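You operate a simulated robot arm through the tools that you are given. There is no shell and no other tool. Be economical: measure what you need, move in short steps, check, and stop when the job is done.

The job below is to be done with a simulated robot arm. You get a single attempt, and the scene is never put back.

## Task
Zero the analyser on clean water.
Fine: fill the small cup to its band from the blue cup, put that back, seat the cup, lower the probe till the reading stands, press ZERO, then raise and clamp the probe. Set down upright: rinse cup, small sample cup.

The check looks at the end state, three seconds after you hand in, the way a careful person would. Anything else that was tipped, shoved, dropped, spilled or broken makes it a failure.

## Robot
A 6-joint arm with a two-finger parallel gripper on a trunk, on a base that drives. Base frame: it is fixed to the floor where the robot stands at the start and does not move with it; the origin is under the middle of the robot, x ahead of it, y to its left, z up; the surface under the hand at the start is at about z = 1035. Units: mm, degrees, N and s.
Its first joint turns from -166.0 to 166.0 degrees. Places, roughly: holder clamp [600, 600, 1200]; probe holder [600, 500, 1300]; probe seat [600, 500, 1000]; trim knob [400, 100, 900]; zero key [400, -1000, 1000]. Payload 3.91 kg.
Tool frame: the origin (TCP) lies between the finger pads and is the grasp point; the fingertips stand 30 mm ahead of it; z points along the fingers, y is the line along which they close. The gripper opens to 110 mm. The fingers are 20 mm wide and 10 mm thick; the gripper's body (48 by 112 mm) begins 55 mm behind the TCP.
Orientation is told as [roll, pitch, yaw] about the base's x, y, z axes, in that order, counted from this pose: with the fingers straight down and closing along the base's y, the tool's x points along the base's -x, its y along +y and its z along -z.

## Interface
- The arm moves only by the tool move_arm. Its argument "steps" is text: rows parted by semicolons, each of 7 numbers parted by spaces: the shift along the base's x, y, z in mm, then the turn, a rotation vector about the base's x, y, z in degrees, then the gripper command, from -1 (shut) to 1 (fully open), values between in proportion. In form: dx dy dz ax ay az fingers; .... A call has 1 to 8 rows; each row is the pose to reach, as a shift and turn from the pose commanded when the call began. Each row takes 0.2 s and may step no farther than 50 mm and 8.6 degrees from the row before; otherwise, or with a gripper value out of range, the whole call is refused. A pose out of reach is approached as far as the arm can. The call stops where the force on the tool passes 40 N (or 10 N more than at its start, if that is more) or the arm is blocked; 0.2 s more then pass. Each finger travels about 108 mm/s and halts on what it meets, pressing with about 39 N; the grip force reading is that of the motor and also rises with nothing between the fingers. The clock runs only during rows and for 0.2 s after the last one: add rows that repeat a pose to give the fingers time. It gives the time, the measured TCP pose, the force on the tool (base axes), the opening and the grip force at its end, in the units of the frame above (readings bear some noise), with the torque about the TCP (base axes, N m) and any sound that the robot's microphone picked up.
- Cameras (640 x 400 px; columns grow to the right, rows downward): "scene" is now at [505.3, 317.3, 1266.8]; the picture's right is [0.00, -0.17, -0.99], its down [-0.96, -0.26, 0.04] and it looks along [-0.27, 0.95, -0.16] (base axes); focal length 214 px, centre (320, 200). "wrist" rides on the gripper at [72, 17, -103] in the tool frame; the picture's right is [-0.23, 0.97, 0.00], its down [-0.76, -0.18, -0.62] and it looks along [-0.61, -0.14, 0.78] (tool axes); focal length 222 px, centre (320, 200). There is no depth. A picture from a camera that has moved, and an enlarged one, comes with that camera's place and axes in the base frame and with its lens. The place of the scene camera against the robot may be out by one fixed shift of up to 12 mm in any direction.
- get_image(camera): a new picture of that camera. No time passes.
- roll_base(legs): drives the robot by 1 to 6 legs, each [ahead, left, turn to the left] in mm, mm and degrees, along the robot's own axes; the way and the turn of a leg run together, so that a leg with both is an arc; at most 1500 mm and 180 degrees a leg. The arm and the cameras ride along, it lands a little off, and it stops where it bumps. It gives what a move gives.
- aim_head(pan, tilt): turns the head with the scene camera to pan (to the left, within 80 degrees either way) and tilt (down, from -29 to 69), counted from straight ahead of the robot. It gives what a move gives.
- enlarge(camera, box): a new picture of the part [left, top, right, bottom] of that camera's present view, enlarged. No time passes.
- finish_job(): hands the job in; it is judged then, once.

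Work in short steps. Places have to be worked out from the pictures, the camera data and where the tool is seen: move nearer, look again, correct. Check each grasp and each placing, and mend what went wrong. You have 120 turns and 98 pictures in all, those below and enlarged ones among them. Open the gripper and draw the arm clear of the work before you hand the job in, unless the task says otherwise; then end with one line.

The tools are called after "Call:" as a command line: name --argument value ..., lists and objects as JSON in quotes. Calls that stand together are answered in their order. move_arm: Moves the arm, as the interface text tells. Its arguments: {"type":"object","properties":{"steps":{"type":"string"}},"required":["steps"]} The other tools are called the same way: roll_base (legs) drives the base; aim_head (pan, tilt) turns the head that bears the scene camera; get_image (camera) takes a picture; enlarge (camera, box) takes an enlarged picture of a part of a camera's view; finish_job () hands the job in.

At the start:

```text
time_s: 0.0
tool_pos: [428.5, 229.4, 1149.8]
orientation: [0.0, 0.0, 0.0]
wrist_force: [-0.3, 0.7, -0.3]
moment: [-0.02, -0.01, -0.03]
finger_gap: 110.1
gripper_force: 0.1
robot x, y, heading: [3.0, -0.3, -0.1]
head pan, tilt: [80.2, 15.5]
```

scene: 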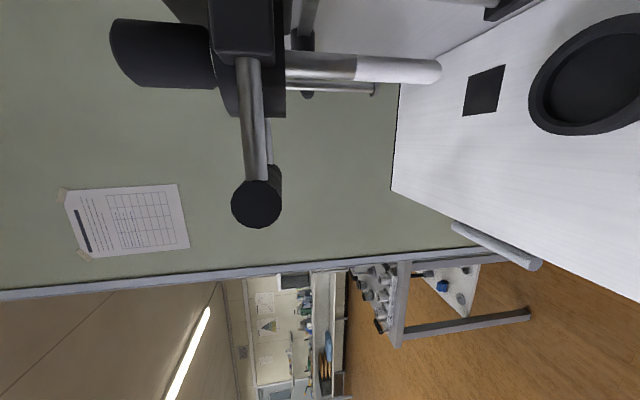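
wrist: 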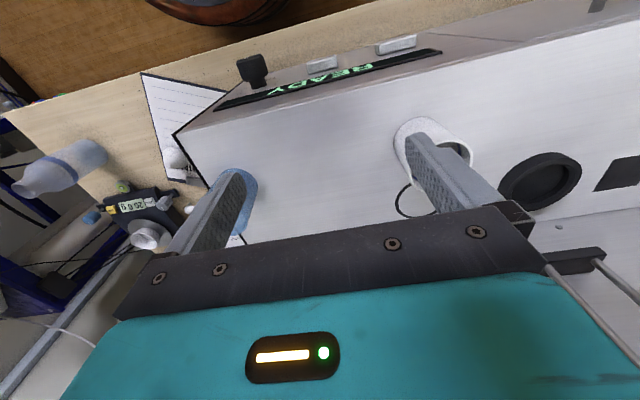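

The scene camera looks left along the bench and is rolled a quarter turn. I aim the head at the work in front of the robot and take a look.

Call:
aim_head --pan 30 --tilt 40

Call:
get_image --camera "scene"

Call:
get_image --camera "wrist"

```text
time_s: 1.2
tool_pos: [427.3, 228.7, 1149.9]
orientation: [0.0, 0.0, 0.0]
wrist_force: [-0.1, -0.5, -1.0]
moment: [-0.01, -0.02, 0.0]
finger_gap: 110.0
gripper_force: 0.1
robot x, y, heading: [-1.7, 3.0, -0.1]
head pan, tilt: [30.0, 40.0]
```

```text
95 pictures are left
camera scene: at [466.6, 267.8, 1209.1], right [0.0, -0.87, -0.5], down [-0.77, -0.32, 0.56], along [-0.64, 0.38, -0.66], focal length 214 px, centre (320, 200)
```

scene: 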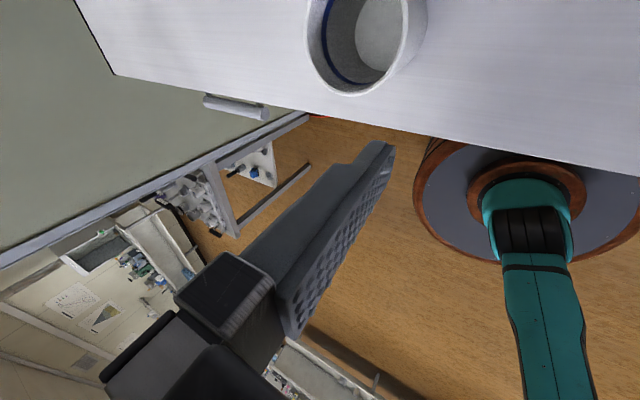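

```text
94 pictures are left
camera wrist: at [355.2, 244.6, 1253.2], right [0.23, 0.97, 0.0], down [0.76, -0.18, 0.62], along [0.61, -0.14, -0.78], focal length 222 px, centre (320, 200)
```

wrist: 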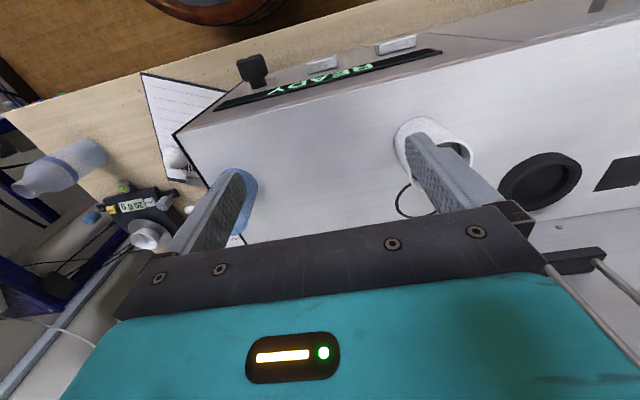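

The head is evidently hung so that pan 0 / tilt 0 looks straight down, with picture up = +x and right = -y. I take several views from there.

Call:
aim_head --pan 0 --tilt 0

Call:
get_image --camera "scene"

Call:
aim_head --pan 55 --tilt -15

Call:
get_image --camera "scene"

Call:
aim_head --pan -65 --tilt 10

Call:
get_image --camera "scene"

```text
time_s: 2.2
tool_pos: [427.8, 228.6, 1149.2]
orientation: [0.0, 0.0, 0.0]
wrist_force: [0.5, 1.1, -0.3]
moment: [-0.01, 0.01, -0.01]
finger_gap: 110.0
gripper_force: 0.0
robot x, y, heading: [2.1, 2.7, -0.2]
head pan, tilt: [0.0, 0.0]
```

```text
93 pictures are left
camera scene: at [530.2, 225.3, 1192.7], right [0.0, -1.0, 0.0], down [-1.0, 0.0, 0.0], along [0.0, 0.0, -1.0], focal length 214 px, centre (320, 200)
```

scene: 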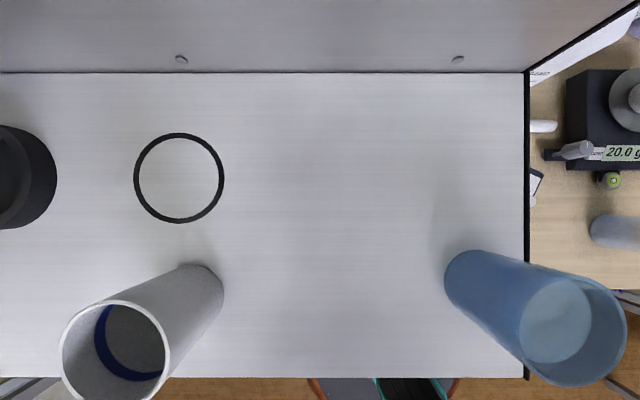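

```text
time_s: 3.5
tool_pos: [429.1, 228.5, 1150.8]
orientation: [0.0, 0.0, -0.1]
wrist_force: [0.2, -0.3, -0.4]
moment: [-0.04, 0.0, 0.01]
finger_gap: 109.8
gripper_force: 0.1
robot x, y, heading: [-2.5, 1.3, -0.2]
head pan, tilt: [55.0, -15.0]
```

```text
92 pictures are left
camera scene: at [552.7, 291.2, 1236.6], right [0.0, -0.57, -0.82], down [-0.97, 0.21, -0.15], along [0.26, 0.79, -0.55], focal length 214 px, centre (320, 200)
```

scene: 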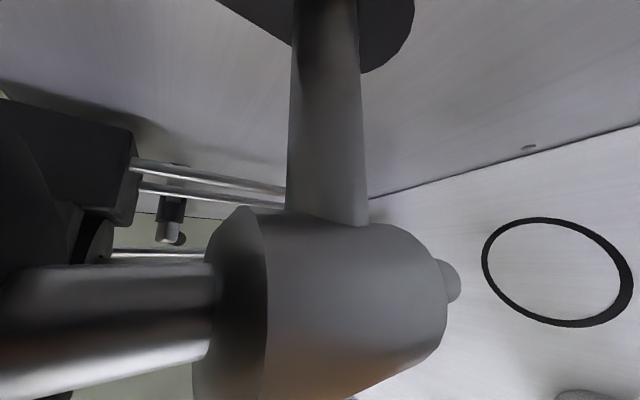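

```text
time_s: 5.5
tool_pos: [428.0, 228.6, 1149.8]
orientation: [0.0, 0.0, -0.1]
wrist_force: [-0.2, -0.3, 0.1]
moment: [-0.01, 0.0, 0.01]
finger_gap: 109.8
gripper_force: 0.0
robot x, y, heading: [-1.0, -3.0, 0.1]
head pan, tilt: [-65.0, 10.0]
```

```text
91 pictures are left
camera scene: at [514.3, 141.0, 1243.4], right [0.0, -0.42, 0.91], down [-0.98, 0.16, 0.07], along [-0.17, -0.89, -0.42], focal length 214 px, centre (320, 200)
```

scene: 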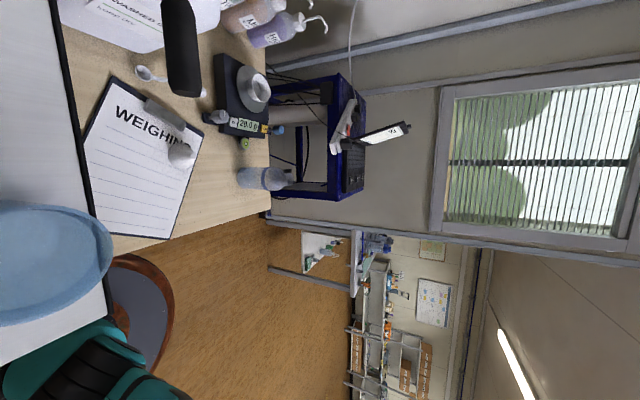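

I enlarge the right-hand side where the given zero key place would be, and the front panel keys in the wrist view.

Call:
enlarge --camera "scene" --box '[180, 60, 440, 222]'

Call:
enlarge --camera "wrist" --box '[160, 20, 480, 220]'

```text
2.46 times, centred on (310, 141) of scene
camera zoom: at [514.3, 141.0, 1243.4], right [0.0, -0.42, 0.91], down [-0.98, 0.16, 0.07], along [-0.17, -0.89, -0.42], focal length 528 px, centre (345, 345)
```

zoom: 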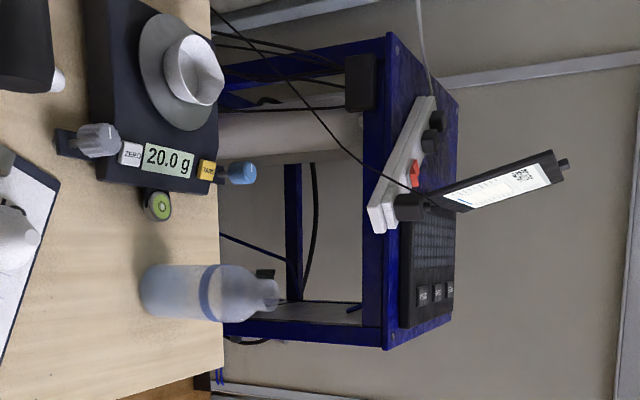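

```text
2.00 times, centred on (320, 120) of wrist
camera zoom: at [355.2, 244.6, 1253.2], right [0.23, 0.97, 0.0], down [0.76, -0.18, 0.62], along [0.61, -0.14, -0.78], focal length 444 px, centre (320, 360)
```

zoom: 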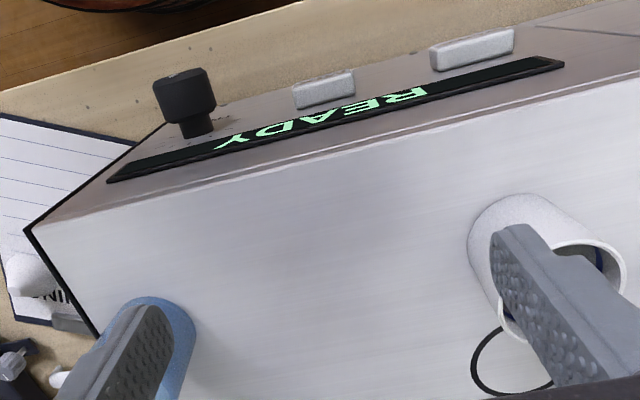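

There is a terminal with three keys on a blue rack at the right, likely the real ZERO; the balance's ZERO is something else. I back up 300 mm to see the analyser, probe stand and front panel as a whole.

Call:
roll_base --legs '[[-300, 0, 0]]'

Call:
aim_head --pan 58 --tilt -29

Call:
get_image --camera "scene"

Call:
aim_head --pan 15 --tilt -29

Call:
get_image --camera "scene"

Call:
aim_head --pan -58 --tilt -29

Call:
get_image --camera "scene"

```text
time_s: 7.5
tool_pos: [127.0, 227.6, 1150.3]
orientation: [0.0, 0.0, 0.0]
wrist_force: [1.3, -0.6, -1.3]
moment: [0.0, 0.0, 0.0]
finger_gap: 110.0
gripper_force: 0.0
robot x, y, heading: [-300.4, -2.6, -0.0]
head pan, tilt: [-65.0, 10.0]
```

```text
time_s: 9.6
tool_pos: [126.7, 228.8, 1149.7]
orientation: [0.1, 0.0, 0.0]
wrist_force: [-0.8, 0.0, -0.2]
moment: [0.0, -0.01, 0.03]
finger_gap: 110.3
gripper_force: 0.0
robot x, y, heading: [-302.5, -0.8, 0.1]
head pan, tilt: [58.0, -28.6]
```

```text
88 pictures are left
camera scene: at [270.1, 282.0, 1247.2], right [0.0, -0.53, -0.85], down [-0.88, 0.41, -0.25], along [0.48, 0.74, -0.47], focal length 214 px, centre (320, 200)
```

scene: 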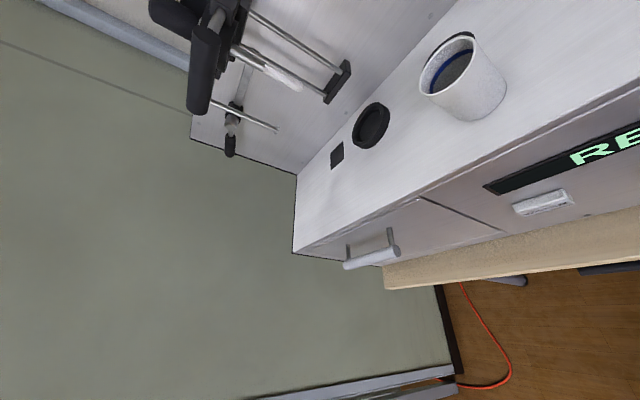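

```text
time_s: 10.7
tool_pos: [127.4, 228.5, 1149.2]
orientation: [0.0, 0.0, -0.1]
wrist_force: [0.1, -0.7, 0.6]
moment: [-0.01, -0.02, 0.04]
finger_gap: 109.9
gripper_force: 0.1
robot x, y, heading: [-300.2, 0.8, -0.1]
head pan, tilt: [15.0, -28.6]
```

```text
87 pictures are left
camera scene: at [270.2, 242.6, 1218.1], right [0.0, -0.97, -0.26], down [-0.88, 0.12, -0.46], along [0.48, 0.23, -0.85], focal length 214 px, centre (320, 200)
```

scene: 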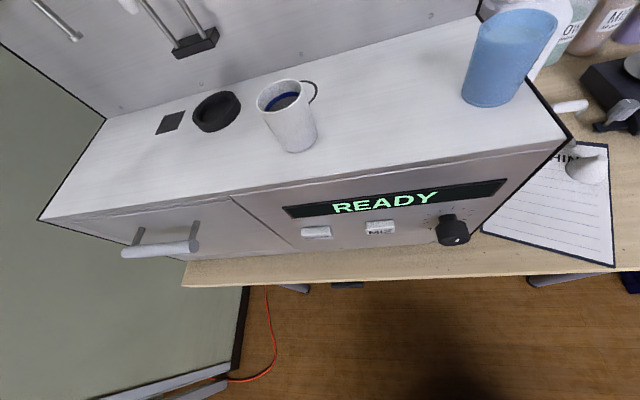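

```text
time_s: 12.1
tool_pos: [127.4, 229.5, 1150.3]
orientation: [0.0, 0.1, 0.0]
wrist_force: [0.2, 0.3, -0.4]
moment: [-0.02, 0.02, 0.01]
finger_gap: 110.1
gripper_force: 0.0
robot x, y, heading: [-299.2, -1.6, -0.1]
head pan, tilt: [-58.0, -28.6]
```

```text
86 pictures are left
camera scene: at [270.2, 168.4, 1247.2], right [0.0, -0.53, 0.85], down [-0.88, -0.41, -0.26], along [0.48, -0.74, -0.47], focal length 214 px, centre (320, 200)
```

scene: 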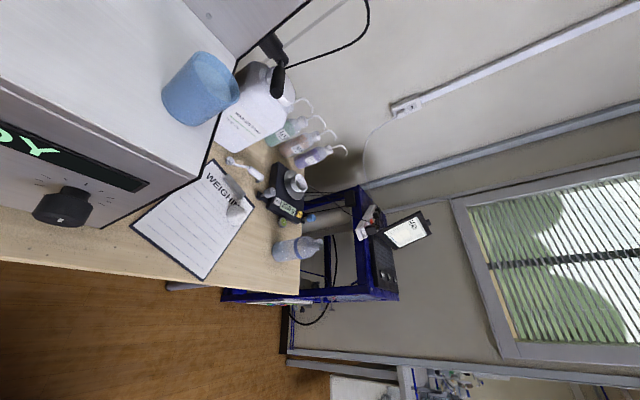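

I enlarge the terminal, then re-aim to read the front keys and study the probe stand.

Call:
enlarge --camera "scene" --box '[330, 170, 450, 310]'

Call:
aim_head --pan 40 --tilt -29

Call:
enlarge --camera "scene" --box '[60, 0, 280, 138]'

Call:
enlarge --camera "scene" --box '[400, 120, 640, 270]'

```text
2.86 times, centred on (390, 240) of scene
camera zoom: at [270.2, 168.4, 1247.2], right [0.0, -0.53, 0.85], down [-0.88, -0.41, -0.26], along [0.48, -0.74, -0.47], focal length 613 px, centre (120, 86)
```

zoom: 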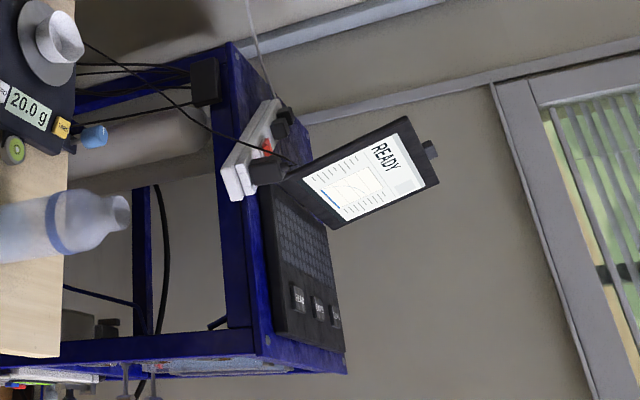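

```text
time_s: 13.9
tool_pos: [127.5, 226.7, 1149.8]
orientation: [0.0, 0.0, 0.0]
wrist_force: [-0.4, 0.4, 0.6]
moment: [-0.01, 0.01, 0.04]
finger_gap: 110.2
gripper_force: 0.1
robot x, y, heading: [-299.6, 4.2, 0.2]
head pan, tilt: [40.0, -28.6]
```

```text
2.90 times, centred on (170, 69) of scene
camera zoom: at [270.1, 268.3, 1231.4], right [0.0, -0.77, -0.64], down [-0.88, 0.31, -0.37], along [0.48, 0.56, -0.67], focal length 622 px, centre (755, 580)
```

zoom: 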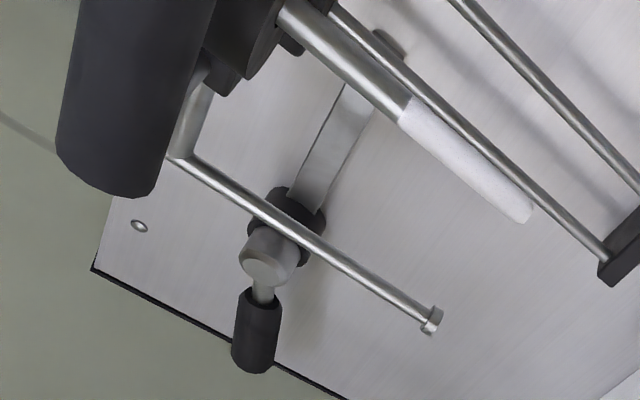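

```text
2.67 times, centred on (520, 195) of scene
camera zoom: at [270.1, 268.3, 1231.4], right [0.0, -0.77, -0.64], down [-0.88, 0.31, -0.37], along [0.48, 0.56, -0.67], focal length 572 px, centre (-213, 213)
```

zoom: 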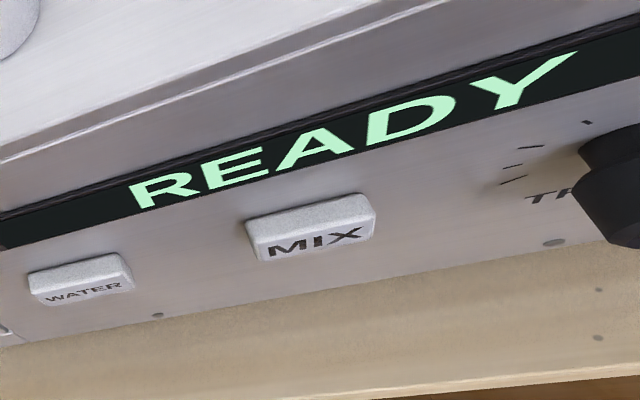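

The front keys are WATER and MIX, so ZERO is on the terminal at the right. I shift the base to get a side view of the probe stand from further away.

Call:
roll_base --legs '[[200, -300, 0]]'

Call:
aim_head --pan 76 --tilt -14

Call:
get_image --camera "scene"

Call:
enlarge --camera "scene" --box '[200, 100, 440, 250]'

```text
time_s: 16.2
tool_pos: [324.0, -74.6, 1149.3]
orientation: [0.0, 0.0, 0.0]
wrist_force: [0.0, 0.2, 0.8]
moment: [-0.02, 0.03, 0.0]
finger_gap: 110.1
gripper_force: 0.1
robot x, y, heading: [-105.7, -297.4, -0.0]
head pan, tilt: [40.0, -28.6]
```

```text
time_s: 17.2
tool_pos: [324.3, -73.6, 1149.6]
orientation: [0.0, 0.1, 0.0]
wrist_force: [-0.5, -0.1, -0.2]
moment: [-0.01, -0.02, 0.0]
finger_gap: 110.1
gripper_force: 0.0
robot x, y, heading: [-102.5, -301.2, -0.2]
head pan, tilt: [76.0, -14.0]
```

```text
82 pictures are left
camera scene: at [447.5, 2.3, 1263.0], right [0.0, -0.24, -0.97], down [-0.97, 0.24, -0.06], along [0.24, 0.94, -0.24], focal length 214 px, centre (320, 200)
```

scene: 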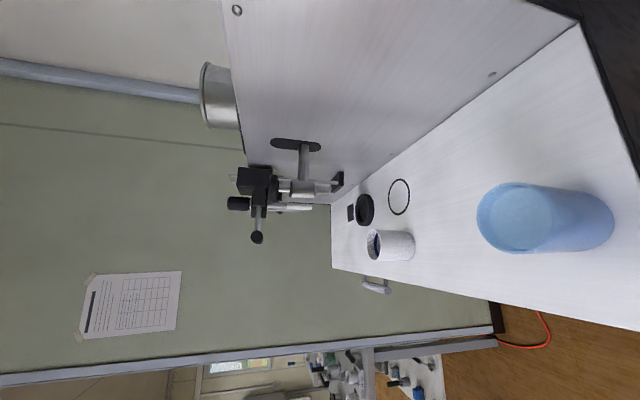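

```text
2.67 times, centred on (320, 175) of scene
camera zoom: at [447.5, 2.3, 1263.0], right [0.0, -0.24, -0.97], down [-0.97, 0.24, -0.06], along [0.24, 0.94, -0.24], focal length 572 px, centre (320, 267)
```

zoom: 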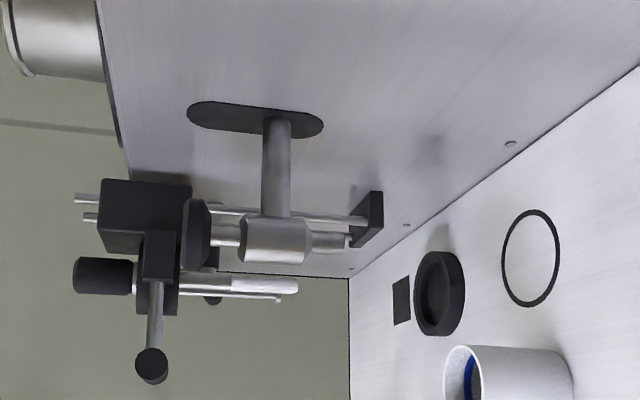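

The layout is clear now. The ring under a fixed nozzle is at (546,328), and the probe tip is near (546,447,1170) over the black seat. The carriage has a front knob near (475,447,1280), and a thin rod from it runs to the clamp near y=550–600. I turn the tool about its own axis so the wrist camera will ride on top when the hand is laid level.

Call:
move_arm --steps "0 0 10 0 0 -8.5 1; 0 0 20 0 0 -17 1; 0 0 30 0 0 -25.5 1; 0 0 40 0 0 -34 1; 0 0 50 0 0 -42.5 1; 0 0 50 0 0 -51 1; 0 0 50 0 0 -59.5 1; 0 0 50 0 0 -68 1"

Call:
move_arm --steps "0 0 0 0 0 -8 1; 0 0 0 0 0 -16 1; 0 0 0 0 0 -24 1; 0 0 0 0 0 -32 1; 0 0 0 0 0 -40 1; 0 0 0 0 0 -48 1; 0 0 0 0 0 -56 1"

Call:
move_arm --steps "0 0 0 0 0 -8 1; 0 0 0 0 0 -16 1; 0 0 0 0 0 -24 1; 0 0 0 0 0 -32 1; 0 0 0 0 0 -40 1; 0 0 0 0 0 -48 1; 0 0 0 0 0 -56 1"

```text
time_s: 19.0
tool_pos: [323.7, -73.2, 1199.8]
orientation: [0.0, 0.0, -68.1]
wrist_force: [0.6, -0.3, 0.1]
moment: [0.0, -0.02, 0.05]
finger_gap: 109.8
gripper_force: 0.2
robot x, y, heading: [-103.3, -302.3, -0.2]
head pan, tilt: [76.0, -14.0]
```

```text
time_s: 20.6
tool_pos: [324.4, -74.0, 1198.8]
orientation: [0.0, 0.0, -124.2]
wrist_force: [-0.3, -1.2, -0.1]
moment: [0.01, 0.01, -0.02]
finger_gap: 109.7
gripper_force: 0.1
robot x, y, heading: [-105.0, -301.6, -0.1]
head pan, tilt: [76.0, -14.0]
```

```text
time_s: 21.2
tool_pos: [323.7, -73.9, 1200.8]
orientation: [0.1, 0.3, -137.8]
wrist_force: [5.1, -0.4, -11.1]
moment: [0.52, 0.14, 0.26]
finger_gap: 109.7
gripper_force: 0.0
robot x, y, heading: [-102.6, -299.1, -0.2]
head pan, tilt: [76.0, -14.0]
stopped in row 2: the force on the tool passed its limit at 137 N (the readings are from after the stop); the commanded pose is now the measured one
```

Something was touched at yaw -138. The head with the scene camera sits only about 100 mm ahead of the hand, so I back off and look with the scene camera toward the hand.

Call:
move_arm --steps "-5 0 0 0 0 7 1; -10 0 0 0 0 14 1"

Call:
aim_head --pan 0 --tilt 60

Call:
get_image --camera "scene"

```text
time_s: 21.8
tool_pos: [313.8, -73.8, 1199.6]
orientation: [0.0, 0.3, -123.6]
wrist_force: [0.1, 0.2, 0.1]
moment: [0.01, -0.01, 0.02]
finger_gap: 109.9
gripper_force: 0.1
robot x, y, heading: [-102.7, -301.4, -0.2]
head pan, tilt: [76.0, -14.0]
```

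```text
time_s: 23.3
tool_pos: [315.3, -72.8, 1200.2]
orientation: [-0.1, 0.2, -123.7]
wrist_force: [0.5, 0.7, 0.7]
moment: [-0.01, -0.02, -0.03]
finger_gap: 109.8
gripper_force: 0.0
robot x, y, heading: [-106.0, -300.6, -0.2]
head pan, tilt: [0.0, 60.0]
```

```text
80 pictures are left
camera scene: at [295.7, -92.1, 1265.8], right [-0.83, 0.56, 0.0], down [0.28, 0.41, 0.87], along [0.48, 0.72, -0.5], focal length 214 px, centre (320, 200)
```

scene: 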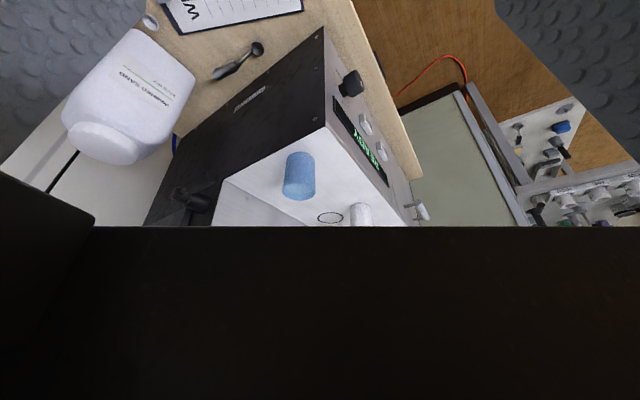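

The scene camera rode with the hand: the head is fixed to the hand, on the side opposite the wrist camera. The starting yaw is therefore the right one, with the head on top when the fingers point forward, so I turn back.

Call:
move_arm --steps "0 0 0 0 0 8.5 1; 0 0 0 0 0 17 1; 0 0 0 0 0 25.5 1; 0 0 0 0 0 34 1; 0 0 0 0 0 42.5 1; 0 0 0 0 0 51 1; 0 0 0 0 0 59.5 1; 0 0 0 0 0 66 1"

Call:
move_arm --steps "0 0 0 0 0 8.5 1; 0 0 0 0 0 17 1; 0 0 0 0 0 25.5 1; 0 0 0 0 0 34 1; 0 0 0 0 0 42.5 1; 0 0 0 0 0 51 1; 0 0 0 0 0 57.7 1"

Call:
roll_base --legs '[[-100, 270, 0]]'

Call:
move_arm --steps "0 0 0 0 -8.5 0 1; 0 0 0 0 -17 0 1; 0 0 0 0 -25.5 0 1; 0 0 0 0 -34 0 1; 0 0 0 0 -42.5 0 1; 0 0 0 0 -51 0 1; 0 0 0 0 -59.5 0 1; 0 0 0 0 -68 0 1"

Call:
aim_head --pan 0 --tilt 10

Call:
get_image --camera "scene"

```text
time_s: 25.1
tool_pos: [314.1, -73.4, 1200.1]
orientation: [-0.1, 0.1, -57.6]
wrist_force: [-0.9, -0.2, -0.4]
moment: [0.0, 0.0, -0.02]
finger_gap: 110.0
gripper_force: 0.0
robot x, y, heading: [-104.3, -302.5, -0.1]
head pan, tilt: [0.0, 60.0]
```

```text
time_s: 26.7
tool_pos: [315.4, -73.6, 1198.9]
orientation: [0.0, 0.2, 0.0]
wrist_force: [0.4, 0.0, 0.1]
moment: [0.0, -0.01, 0.01]
finger_gap: 110.1
gripper_force: 0.1
robot x, y, heading: [-105.8, -301.7, 0.0]
head pan, tilt: [0.0, 60.0]
```

```text
time_s: 28.7
tool_pos: [212.8, 206.6, 1199.3]
orientation: [0.1, 0.2, 0.0]
wrist_force: [0.2, -0.9, 0.2]
moment: [0.01, 0.02, 0.0]
finger_gap: 109.6
gripper_force: 0.2
robot x, y, heading: [-205.0, -19.4, 0.2]
head pan, tilt: [0.0, 60.0]
```

```text
time_s: 30.5
tool_pos: [212.6, 207.3, 1199.7]
orientation: [0.1, -68.0, 0.0]
wrist_force: [0.7, 0.1, -0.1]
moment: [-0.03, 0.0, 0.0]
finger_gap: 110.2
gripper_force: 0.0
robot x, y, heading: [-205.7, -21.0, 0.1]
head pan, tilt: [0.0, 60.0]
```

```text
time_s: 31.7
tool_pos: [213.5, 206.6, 1199.1]
orientation: [0.0, -67.8, 0.0]
wrist_force: [0.5, 0.7, -1.0]
moment: [0.01, 0.02, 0.01]
finger_gap: 109.9
gripper_force: 0.0
robot x, y, heading: [-205.4, -23.8, 0.2]
head pan, tilt: [0.0, 10.0]
```

```text
79 pictures are left
camera scene: at [207.0, 204.4, 1302.8], right [0.0, -1.0, 0.0], down [-0.53, 0.0, -0.85], along [0.85, 0.0, -0.53], focal length 214 px, centre (320, 200)
```

scene: 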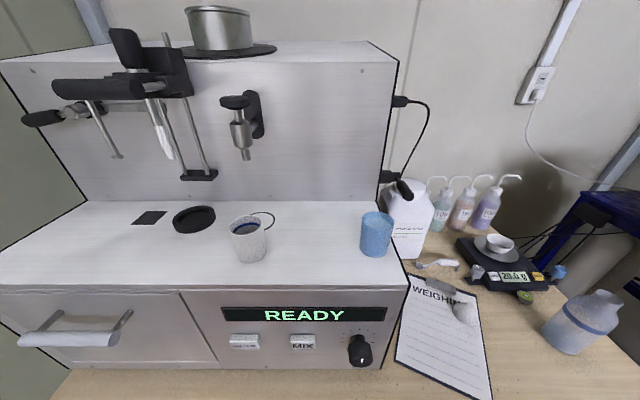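

This is a clear upright view. I enlarge the probe stand.

Call:
enlarge --camera "scene" --box '[10, 20, 250, 240]'

Call:
enlarge --camera "scene" --box '[220, 190, 410, 370]'

```text
1.82 times, centred on (130, 130) of scene
camera zoom: at [207.0, 204.4, 1302.8], right [0.0, -1.0, 0.0], down [-0.53, 0.0, -0.85], along [0.85, 0.0, -0.53], focal length 390 px, centre (666, 327)
```

zoom: 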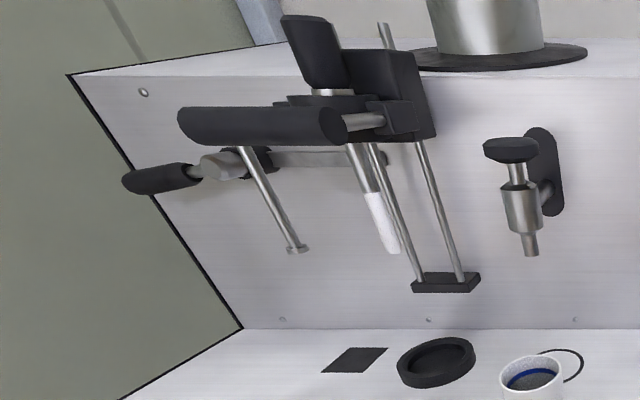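

```text
2.22 times, centred on (315, 280) of scene
camera zoom: at [207.0, 204.4, 1302.8], right [0.0, -1.0, 0.0], down [-0.53, 0.0, -0.85], along [0.85, 0.0, -0.53], focal length 477 px, centre (331, 22)
```

zoom: 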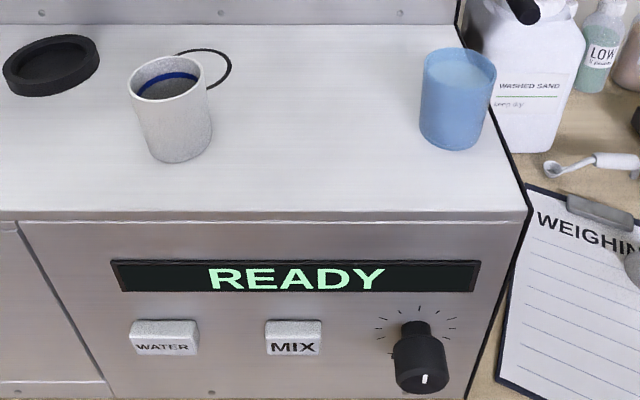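

I keep the hand pitched at about -68 and bring it to just short of the blue cup, judged at (478,112), with fingers open.

Call:
move_arm --steps "20 -20 -25 0 0 0 1; 50 -45 -50 0 0 0 1; 85 -70 -75 0 0 0 1; 115 -95 -95 0 0 0 1; 145 -95 -115 0 0 0 1; 175 -95 -127 0 0 0 1"

Call:
aim_head --pan 0 --tilt 35

Call:
get_image --camera "scene"

Call:
get_image --camera "wrist"

```text
time_s: 33.1
tool_pos: [387.0, 110.5, 1074.9]
orientation: [0.1, -67.9, 0.1]
wrist_force: [0.0, -0.1, 0.5]
moment: [0.01, -0.01, 0.03]
finger_gap: 110.1
gripper_force: 0.0
robot x, y, heading: [-203.8, -20.2, 0.1]
head pan, tilt: [0.0, 10.0]
```

```text
time_s: 34.0
tool_pos: [386.6, 110.7, 1074.1]
orientation: [-0.2, -67.8, 0.2]
wrist_force: [-0.6, 0.3, -0.1]
moment: [0.0, 0.0, 0.0]
finger_gap: 109.9
gripper_force: 0.0
robot x, y, heading: [-204.5, -24.1, 0.2]
head pan, tilt: [0.0, 35.0]
```

```text
76 pictures are left
camera scene: at [360.5, 107.8, 1142.7], right [0.0, -1.0, 0.0], down [-0.84, 0.0, -0.54], along [0.54, 0.0, -0.84], focal length 214 px, centre (320, 200)
```

scene: 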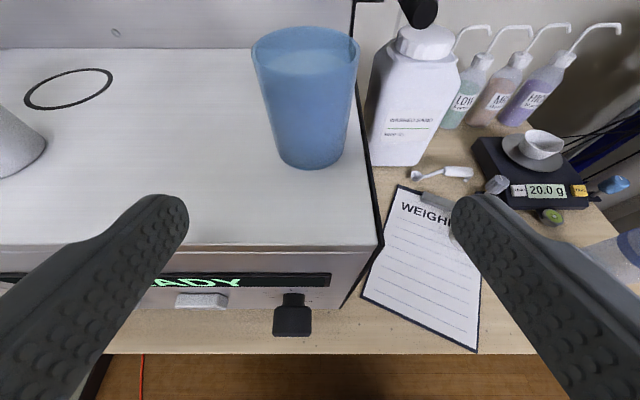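

```text
75 pictures are left
camera wrist: at [263.3, 127.0, 1046.1], right [0.08, 0.97, 0.21], down [-0.29, -0.18, 0.94], along [0.95, -0.14, 0.27], focal length 222 px, centre (320, 200)
```

wrist: 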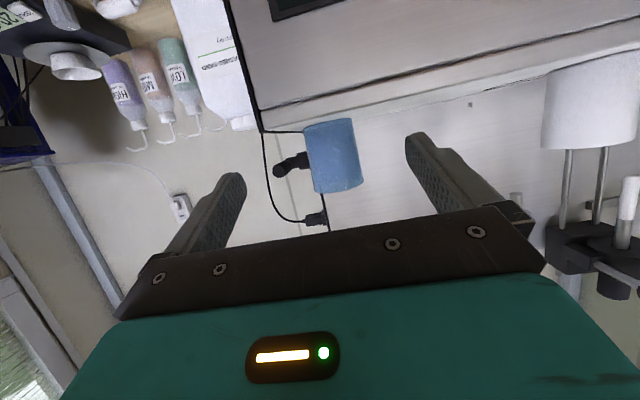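

The cup centre is at about (478,120), 9 mm to the left of the hand's mid-plane, with base diameter ~44, rim ~52 and rim z ~1095. I advance with the fingers open, then look.

Call:
move_arm --steps "0 9.5 -5 0 0 0 1; 25 9.5 -11 0 0 0 1; 50 9.5 -11 0 0 0 1; 75 9.5 -11 0 0 0 1; 91 9.5 -11 0 0 0 1"

Call:
get_image --camera "scene"

Call:
get_image --camera "wrist"

```text
time_s: 35.2
tool_pos: [479.8, 123.0, 1063.9]
orientation: [0.0, -67.8, 0.1]
wrist_force: [0.8, 0.0, 0.5]
moment: [-0.01, 0.01, 0.02]
finger_gap: 109.8
gripper_force: 0.0
robot x, y, heading: [-208.2, -25.4, 0.5]
head pan, tilt: [0.0, 35.0]
```

```text
74 pictures are left
camera scene: at [453.7, 119.4, 1131.3], right [0.0, -1.0, 0.0], down [-0.84, 0.0, -0.54], along [0.54, 0.0, -0.84], focal length 214 px, centre (320, 200)
```

scene: 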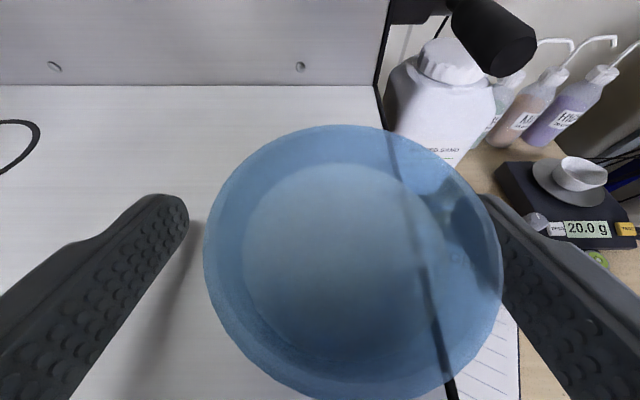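

```text
73 pictures are left
camera wrist: at [356.5, 138.7, 1034.7], right [0.08, 0.97, 0.21], down [-0.29, -0.18, 0.94], along [0.95, -0.14, 0.27], focal length 222 px, centre (320, 200)
```

wrist: 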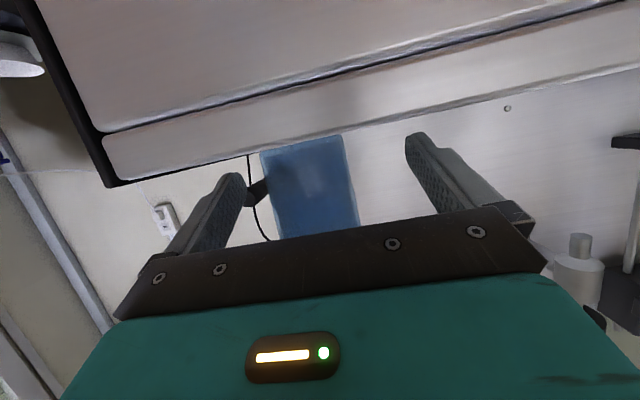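

The rim centre now computes to about (465,114,1094), so I shift the hand by (-13,-7) and close on the cup.

Call:
move_arm --steps "-13 -7 0 0 0 0 1; -13 -7 0 0 0 0 0.4; -13 -7 0 0 0 0 0.1; -13 -7 0 0 0 0 -0.2; -13 -7 0 0 0 0 -0.4; -13 -7 0 0 0 0 -0.6; -13 -7 0 0 0 0 -0.6"

Call:
get_image --camera "scene"

```text
time_s: 36.8
tool_pos: [466.7, 116.0, 1062.1]
orientation: [-0.1, -67.8, 0.0]
wrist_force: [0.1, 0.4, 0.6]
moment: [-0.06, 0.01, 0.02]
finger_gap: 46.7
gripper_force: 38.9
robot x, y, heading: [-205.1, -23.8, 0.1]
head pan, tilt: [0.0, 35.0]
```

```text
72 pictures are left
camera scene: at [440.3, 111.7, 1131.0], right [0.0, -1.0, 0.0], down [-0.84, 0.0, -0.54], along [0.54, 0.0, -0.84], focal length 214 px, centre (320, 200)
```

scene: 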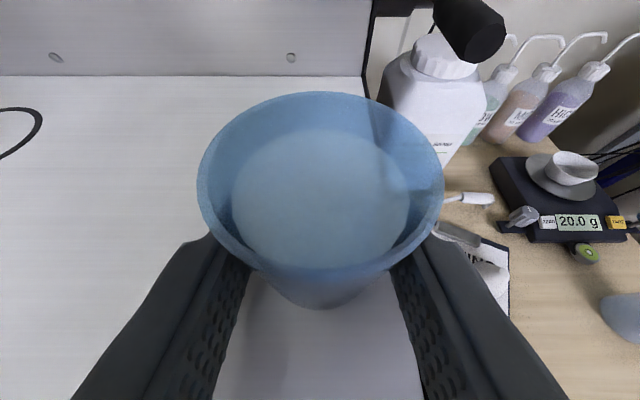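

The blue cup is gripped (gap 46.7, 39 N) at TCP (466.7,116,1062), which I note for putting it back. I lift gently and carry it level toward the white cup.

Call:
move_arm --steps "0 0 5 0 0 0 -0.6; 0 0 18 0 0 0 -0.6; 0 0 35 0 0 0 -0.6; 0 0 52 0 0 0 -0.6; 0 0 70 0 0 0 -0.6; 0 0 85 0 0 0 -0.6; 0 0 90 0 0 0 -0.6; 0 0 90 0 0 0 -0.6"

Call:
move_arm --steps "0 6 0 0 0 0 -0.6; 0 20 0 0 0 0 -0.6; 0 40 0 0 0 0 -0.6; 0 60 0 0 0 0 -0.6; 0 80 0 0 0 0 -0.6; 0 98 0 0 0 0 -0.6; 0 108 0 0 0 0 -0.6; 0 110 0 0 0 0 -0.6"

Call:
aim_head --pan 40 --tilt 45

Call:
get_image --camera "scene"

```text
time_s: 38.6
tool_pos: [466.8, 114.9, 1151.3]
orientation: [0.0, -67.8, 0.1]
wrist_force: [0.0, 0.8, -1.1]
moment: [0.0, 0.01, 0.0]
finger_gap: 46.6
gripper_force: 38.5
robot x, y, heading: [-202.0, -20.9, 0.0]
head pan, tilt: [0.0, 35.0]
```

```text
time_s: 40.4
tool_pos: [463.8, 224.8, 1151.1]
orientation: [-0.2, -67.8, 0.1]
wrist_force: [0.2, 0.9, -0.3]
moment: [-0.01, 0.04, 0.0]
finger_gap: 46.7
gripper_force: 39.6
robot x, y, heading: [-208.4, -21.7, 0.4]
head pan, tilt: [0.0, 35.0]
```

```text
time_s: 41.4
tool_pos: [464.8, 222.9, 1151.8]
orientation: [-0.1, -67.9, 0.1]
wrist_force: [0.4, -0.7, -1.5]
moment: [0.02, 0.03, -0.01]
finger_gap: 46.6
gripper_force: 39.3
robot x, y, heading: [-205.5, -20.6, 0.2]
head pan, tilt: [40.0, 45.0]
```

```text
71 pictures are left
camera scene: at [409.1, 273.1, 1215.3], right [0.6, -0.77, -0.24], down [-0.77, -0.45, -0.45], along [0.23, 0.45, -0.86], focal length 214 px, centre (320, 200)
```

scene: 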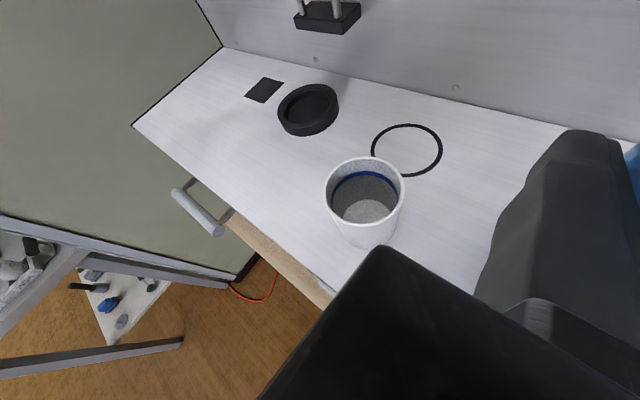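

The white cup's rim centre comes out near (463,320), rim z ~1092, once the camera shift seen on the blue cup is allowed for. I move so that the blue lip will hang over its near half, tilt to 24°, and look.

Call:
move_arm --steps "0 15 -4 0 0 0 -0.6; -1 32 -10 0 0 0 -0.6; -2 45 -14 0 0 0 -0.6; -2 45 -14 -4 0 0 -0.6; -2 45 -14 -10 0 0 -0.6; -2 45 -14 -16 0 0 -0.6; -2 45 -14 -20 0 0 -0.6; -2 45 -14 -20 0 0 -0.6"

Call:
get_image --camera "scene"

```text
time_s: 43.2
tool_pos: [463.0, 268.4, 1137.5]
orientation: [-44.0, -60.4, 40.1]
wrist_force: [0.2, -0.6, -0.7]
moment: [-0.01, 0.01, 0.0]
finger_gap: 46.7
gripper_force: 39.3
robot x, y, heading: [-205.6, -19.1, 0.3]
head pan, tilt: [40.0, 45.0]
```

```text
70 pictures are left
camera scene: at [407.9, 335.9, 1180.5], right [0.6, -0.8, 0.03], down [-0.77, -0.58, -0.27], along [0.23, 0.13, -0.96], focal length 214 px, centre (320, 200)
```

scene: 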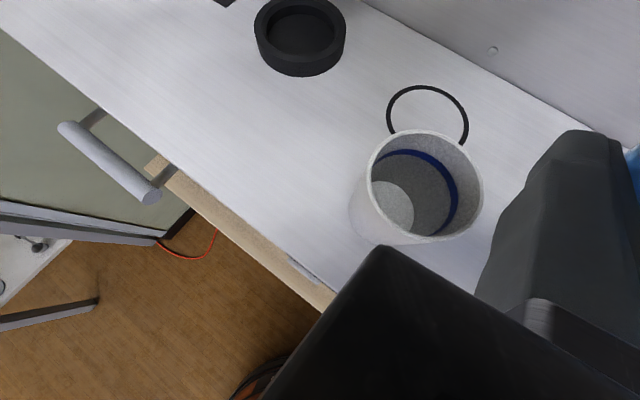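

I aim the head so that the blue lip and the white cup show together.

Call:
aim_head --pan 15 --tilt 35

Call:
get_image --camera "scene"

```text
time_s: 44.1
tool_pos: [464.0, 268.0, 1137.4]
orientation: [-44.0, -60.3, 40.0]
wrist_force: [0.2, -0.1, -1.2]
moment: [0.04, -0.02, 0.02]
finger_gap: 46.5
gripper_force: 38.7
robot x, y, heading: [-203.4, -24.3, -0.1]
head pan, tilt: [15.0, 35.0]
```

```text
69 pictures are left
camera scene: at [434.6, 310.0, 1195.3], right [0.24, -0.94, 0.24], down [-0.82, -0.33, -0.46], along [0.52, -0.08, -0.85], focal length 214 px, centre (320, 200)
```

scene: 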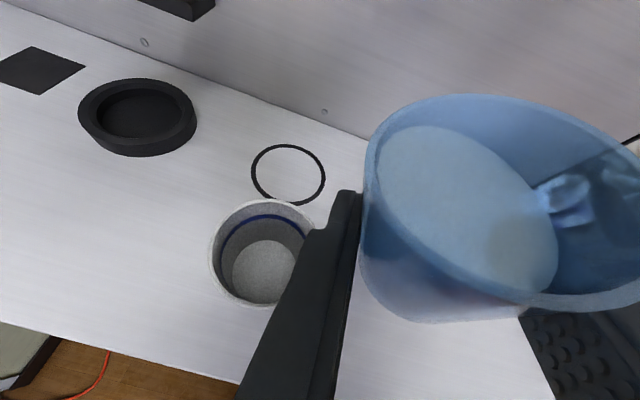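

The view is good: the lip is over the near wall of the white cup, water close to the lip. I shift 5 mm further and tilt a little more.

Call:
move_arm --steps "-1 3 0 0 0 0 -0.6; -2 6 0 -3 0 0 -0.6; -2 6 0 -6 0 0 -0.6; -2 6 0 -8 0 0 -0.6; -2 6 0 -8 0 0 -0.6; -2 6 0 -8 0 0 -0.6"

Call:
get_image --camera "scene"

```text
time_s: 45.5
tool_pos: [462.2, 275.6, 1137.2]
orientation: [-54.6, -54.8, 49.0]
wrist_force: [-0.6, -0.2, -0.3]
moment: [0.0, -0.01, 0.0]
finger_gap: 46.4
gripper_force: 38.9
robot x, y, heading: [-201.3, -20.2, 0.1]
head pan, tilt: [15.0, 35.0]
```

```text
68 pictures are left
camera scene: at [433.2, 324.0, 1188.3], right [0.24, -0.9, 0.37], down [-0.82, -0.39, -0.41], along [0.52, -0.2, -0.83], focal length 214 px, centre (320, 200)
```

scene: 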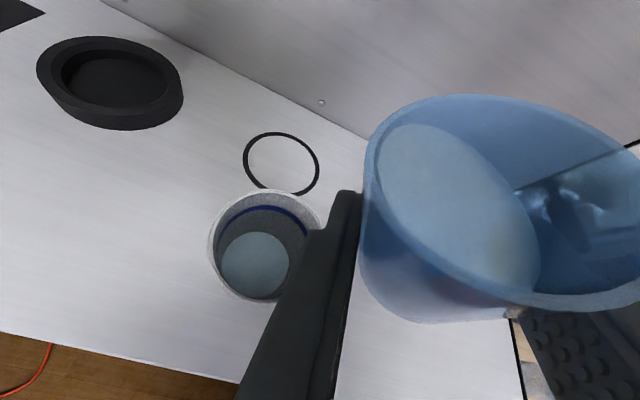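

Water is already arriving in the white cup with nothing on the deck. I keep tilting in small steps.

Call:
move_arm --steps "0 0 0 -3 0 0 -0.6; 0 -1 0 -6 0 0 -0.6; 0 -2 0 -9 0 0 -0.6; 0 -2 0 -10 0 0 -0.6; 0 -2 0 -10 0 0 -0.6; 0 -2 0 -10 0 0 -0.6"

Call:
get_image --camera "scene"

```text
time_s: 46.9
tool_pos: [461.7, 273.2, 1137.6]
orientation: [-64.2, -46.8, 56.4]
wrist_force: [0.2, -0.2, -1.2]
moment: [-0.04, 0.0, 0.03]
finger_gap: 46.8
gripper_force: 39.1
robot x, y, heading: [-204.6, -22.6, -0.0]
head pan, tilt: [15.0, 35.0]
```

```text
67 pictures are left
camera scene: at [433.3, 330.0, 1178.9], right [0.24, -0.82, 0.52], down [-0.82, -0.46, -0.34], along [0.52, -0.34, -0.78], focal length 214 px, centre (320, 200)
```

scene: 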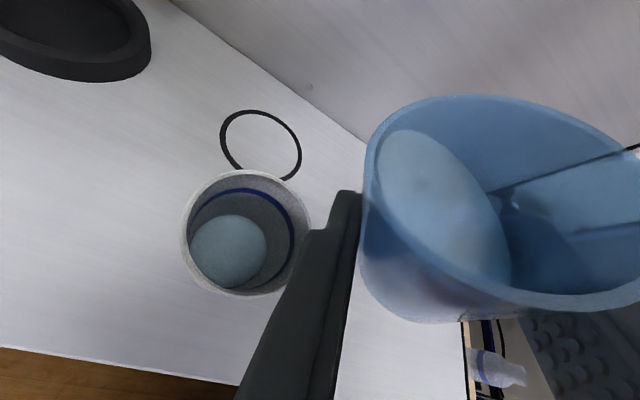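

The level is rising in the white cup. I continue tilting.

Call:
move_arm --steps "0 0 0 -3 0 0 -0.6; 0 0 0 -6 0 0 -0.6; 0 0 0 -9 0 0 -0.6; 0 0 0 -10 0 0 -0.6; 0 0 0 -10 0 0 -0.6; 0 0 0 -10 0 0 -0.6"

Call:
aim_head --pan 30 --tilt 38

Call:
get_image --camera "scene"

```text
time_s: 48.3
tool_pos: [462.4, 273.4, 1139.1]
orientation: [-71.2, -38.2, 61.3]
wrist_force: [-0.3, -0.4, -0.4]
moment: [0.04, 0.03, -0.04]
finger_gap: 46.7
gripper_force: 38.6
robot x, y, heading: [-203.2, -21.0, -0.0]
head pan, tilt: [15.0, 35.0]
```

```text
time_s: 49.1
tool_pos: [461.7, 273.5, 1138.4]
orientation: [-71.2, -38.1, 61.3]
wrist_force: [-1.5, -0.5, -1.6]
moment: [-0.01, 0.05, -0.01]
finger_gap: 46.4
gripper_force: 38.6
robot x, y, heading: [-203.3, -24.4, -0.0]
head pan, tilt: [30.0, 38.0]
```

```text
66 pictures are left
camera scene: at [421.8, 349.0, 1153.2], right [0.46, -0.72, 0.52], down [-0.79, -0.6, -0.12], along [0.4, -0.35, -0.85], focal length 214 px, centre (320, 200)
```

scene: 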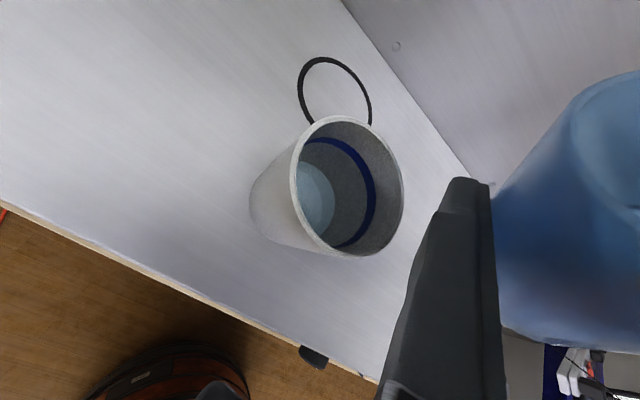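

The level is still well below the band and the deck is dry. I tilt on to about 58°.

Call:
move_arm --steps "0 0 0 -3 0 0 -0.6; 0 0 0 -6 0 0 -0.6; 0 0 0 -9 0 0 -0.6; 0 0 0 -10 0 0 -0.6; 0 0 0 -10 0 0 -0.6; 0 0 0 -10 0 0 -0.6"

Call:
aim_head --pan 15 --tilt 35

Call:
get_image --camera "scene"

```text
time_s: 50.5
tool_pos: [460.7, 273.0, 1138.0]
orientation: [-76.7, -29.2, 64.4]
wrist_force: [1.0, -0.5, -0.8]
moment: [-0.01, 0.0, 0.03]
finger_gap: 46.8
gripper_force: 38.6
robot x, y, heading: [-208.1, -20.0, -0.2]
head pan, tilt: [30.0, 38.0]
```

```text
time_s: 51.3
tool_pos: [462.9, 273.0, 1138.2]
orientation: [-76.6, -29.3, 64.3]
wrist_force: [0.1, 0.2, -0.8]
moment: [-0.03, 0.03, 0.0]
finger_gap: 46.6
gripper_force: 38.9
robot x, y, heading: [-203.4, -24.2, 0.2]
head pan, tilt: [15.0, 35.0]
```

```text
65 pictures are left
camera scene: at [433.0, 338.8, 1157.0], right [0.24, -0.59, 0.77], down [-0.82, -0.55, -0.16], along [0.52, -0.59, -0.62], focal length 214 px, centre (320, 200)
```

scene: 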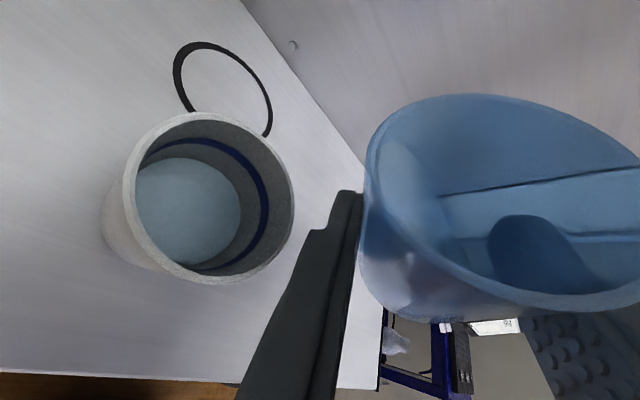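

The level is now roughly as far below the band as the band is below the rim. I tilt 6° more and look closely.

Call:
move_arm --steps "0 0 0 -2 0 0 -0.6; 0 0 0 -4 0 0 -0.6; 0 0 0 -6 0 0 -0.6; 0 0 0 -6 0 0 -0.6; 0 0 0 -6 0 0 -0.6; 0 0 0 -6 0 0 -0.6"

Call:
enlarge --camera "scene" --box '[40, 60, 440, 310]'

```text
time_s: 52.7
tool_pos: [461.9, 273.2, 1138.0]
orientation: [-79.6, -24.0, 65.5]
wrist_force: [-0.3, 0.8, -0.6]
moment: [-0.02, 0.01, 0.0]
finger_gap: 46.9
gripper_force: 39.1
robot x, y, heading: [-208.9, -17.3, -0.2]
head pan, tilt: [15.0, 35.0]
```

```text
1.60 times, centred on (240, 185) of scene
camera zoom: at [433.4, 340.4, 1149.6], right [0.24, -0.51, 0.83], down [-0.82, -0.56, -0.11], along [0.52, -0.65, -0.55], focal length 343 px, centre (448, 224)
```

zoom: 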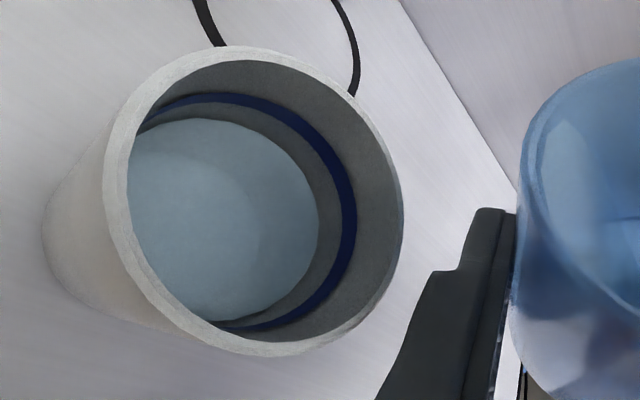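

The level is getting closer. I tilt 4° more.

Call:
move_arm --steps "0 0 0 -2 0 0 -0.6; 0 0 0 -4 0 0 -0.6; 0 0 0 -4 0 0 -0.6; 0 0 0 -4 0 0 -0.6; 0 0 0 -4 0 0 -0.6; 0 0 0 -4 0 0 -0.6"

Call:
enlarge --camera "scene" --box '[40, 60, 440, 310]'

```text
time_s: 54.1
tool_pos: [463.5, 273.6, 1138.8]
orientation: [-81.3, -20.2, 66.3]
wrist_force: [-0.4, 0.5, -1.4]
moment: [-0.01, -0.01, -0.01]
finger_gap: 46.4
gripper_force: 38.9
robot x, y, heading: [-199.5, -22.1, 0.1]
head pan, tilt: [15.0, 35.0]
```

```text
1.60 times, centred on (240, 185) of scene
camera zoom: at [434.1, 340.7, 1145.0], right [0.24, -0.45, 0.86], down [-0.82, -0.57, -0.07], along [0.52, -0.69, -0.51], focal length 343 px, centre (448, 224)
```

zoom: 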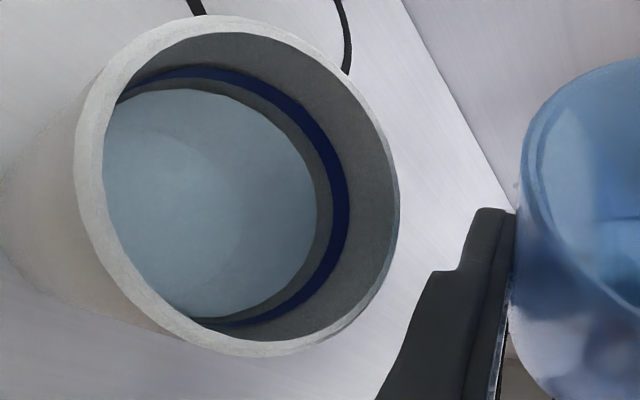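

Only a thin strip remains below the band. I tilt 3° more.

Call:
move_arm --steps "0 0 0 -2 0 0 -0.6; 0 0 0 -3.5 0 0 -0.6; 0 0 0 -3.5 0 0 -0.6; 0 0 0 -3.5 0 0 -0.6; 0 0 0 -3.5 0 0 -0.6; 0 0 0 -3.5 0 0 -0.6"

Call:
enlarge --camera "scene" --box '[40, 60, 440, 310]'

```text
time_s: 55.5
tool_pos: [463.8, 273.8, 1138.4]
orientation: [-82.7, -17.0, 66.8]
wrist_force: [0.2, -0.1, -0.6]
moment: [-0.02, -0.02, 0.02]
finger_gap: 46.2
gripper_force: 38.9
robot x, y, heading: [-204.4, -18.1, 0.1]
head pan, tilt: [15.0, 35.0]
```

```text
1.60 times, centred on (240, 185) of scene
camera zoom: at [433.8, 341.2, 1140.7], right [0.24, -0.4, 0.88], down [-0.82, -0.57, -0.03], along [0.52, -0.72, -0.46], focal length 343 px, centre (448, 224)
```

zoom: 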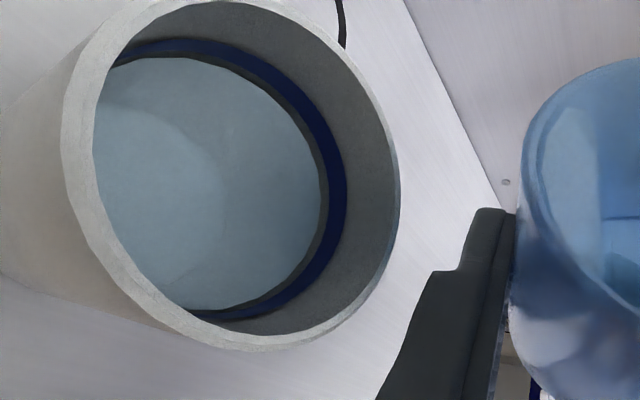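

The water is just under the band. About 5° more should bring it into the band.

Call:
move_arm --steps "0 0 0 -2 0 0 -0.6; 0 0 0 -4 0 0 -0.6; 0 0 0 -4.5 0 0 -0.6; 0 0 0 -4.5 0 0 -0.6; 0 0 0 -4.5 0 0 -0.6; 0 0 0 -4.5 0 0 -0.6"

Call:
enlarge --camera "scene" --box '[40, 60, 440, 310]'

```text
time_s: 56.9
tool_pos: [462.8, 273.8, 1138.3]
orientation: [-84.6, -12.9, 67.2]
wrist_force: [-0.2, 0.0, -0.2]
moment: [0.01, 0.01, -0.02]
finger_gap: 46.5
gripper_force: 39.2
robot x, y, heading: [-208.3, -22.7, 0.2]
head pan, tilt: [15.0, 35.0]
```

```text
1.60 times, centred on (240, 185) of scene
camera zoom: at [433.5, 340.8, 1134.9], right [0.24, -0.33, 0.91], down [-0.82, -0.57, 0.01], along [0.52, -0.75, -0.41], focal length 343 px, centre (448, 224)
```

zoom: 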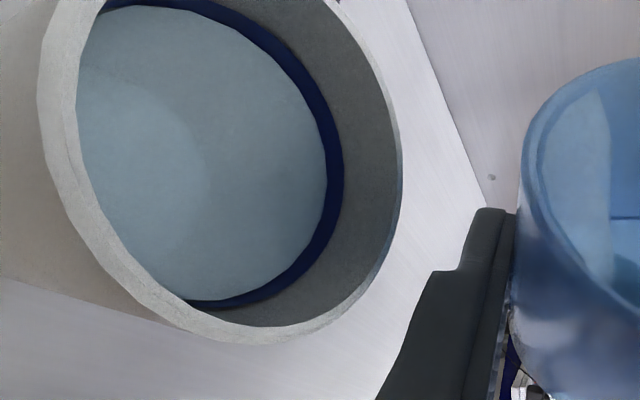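

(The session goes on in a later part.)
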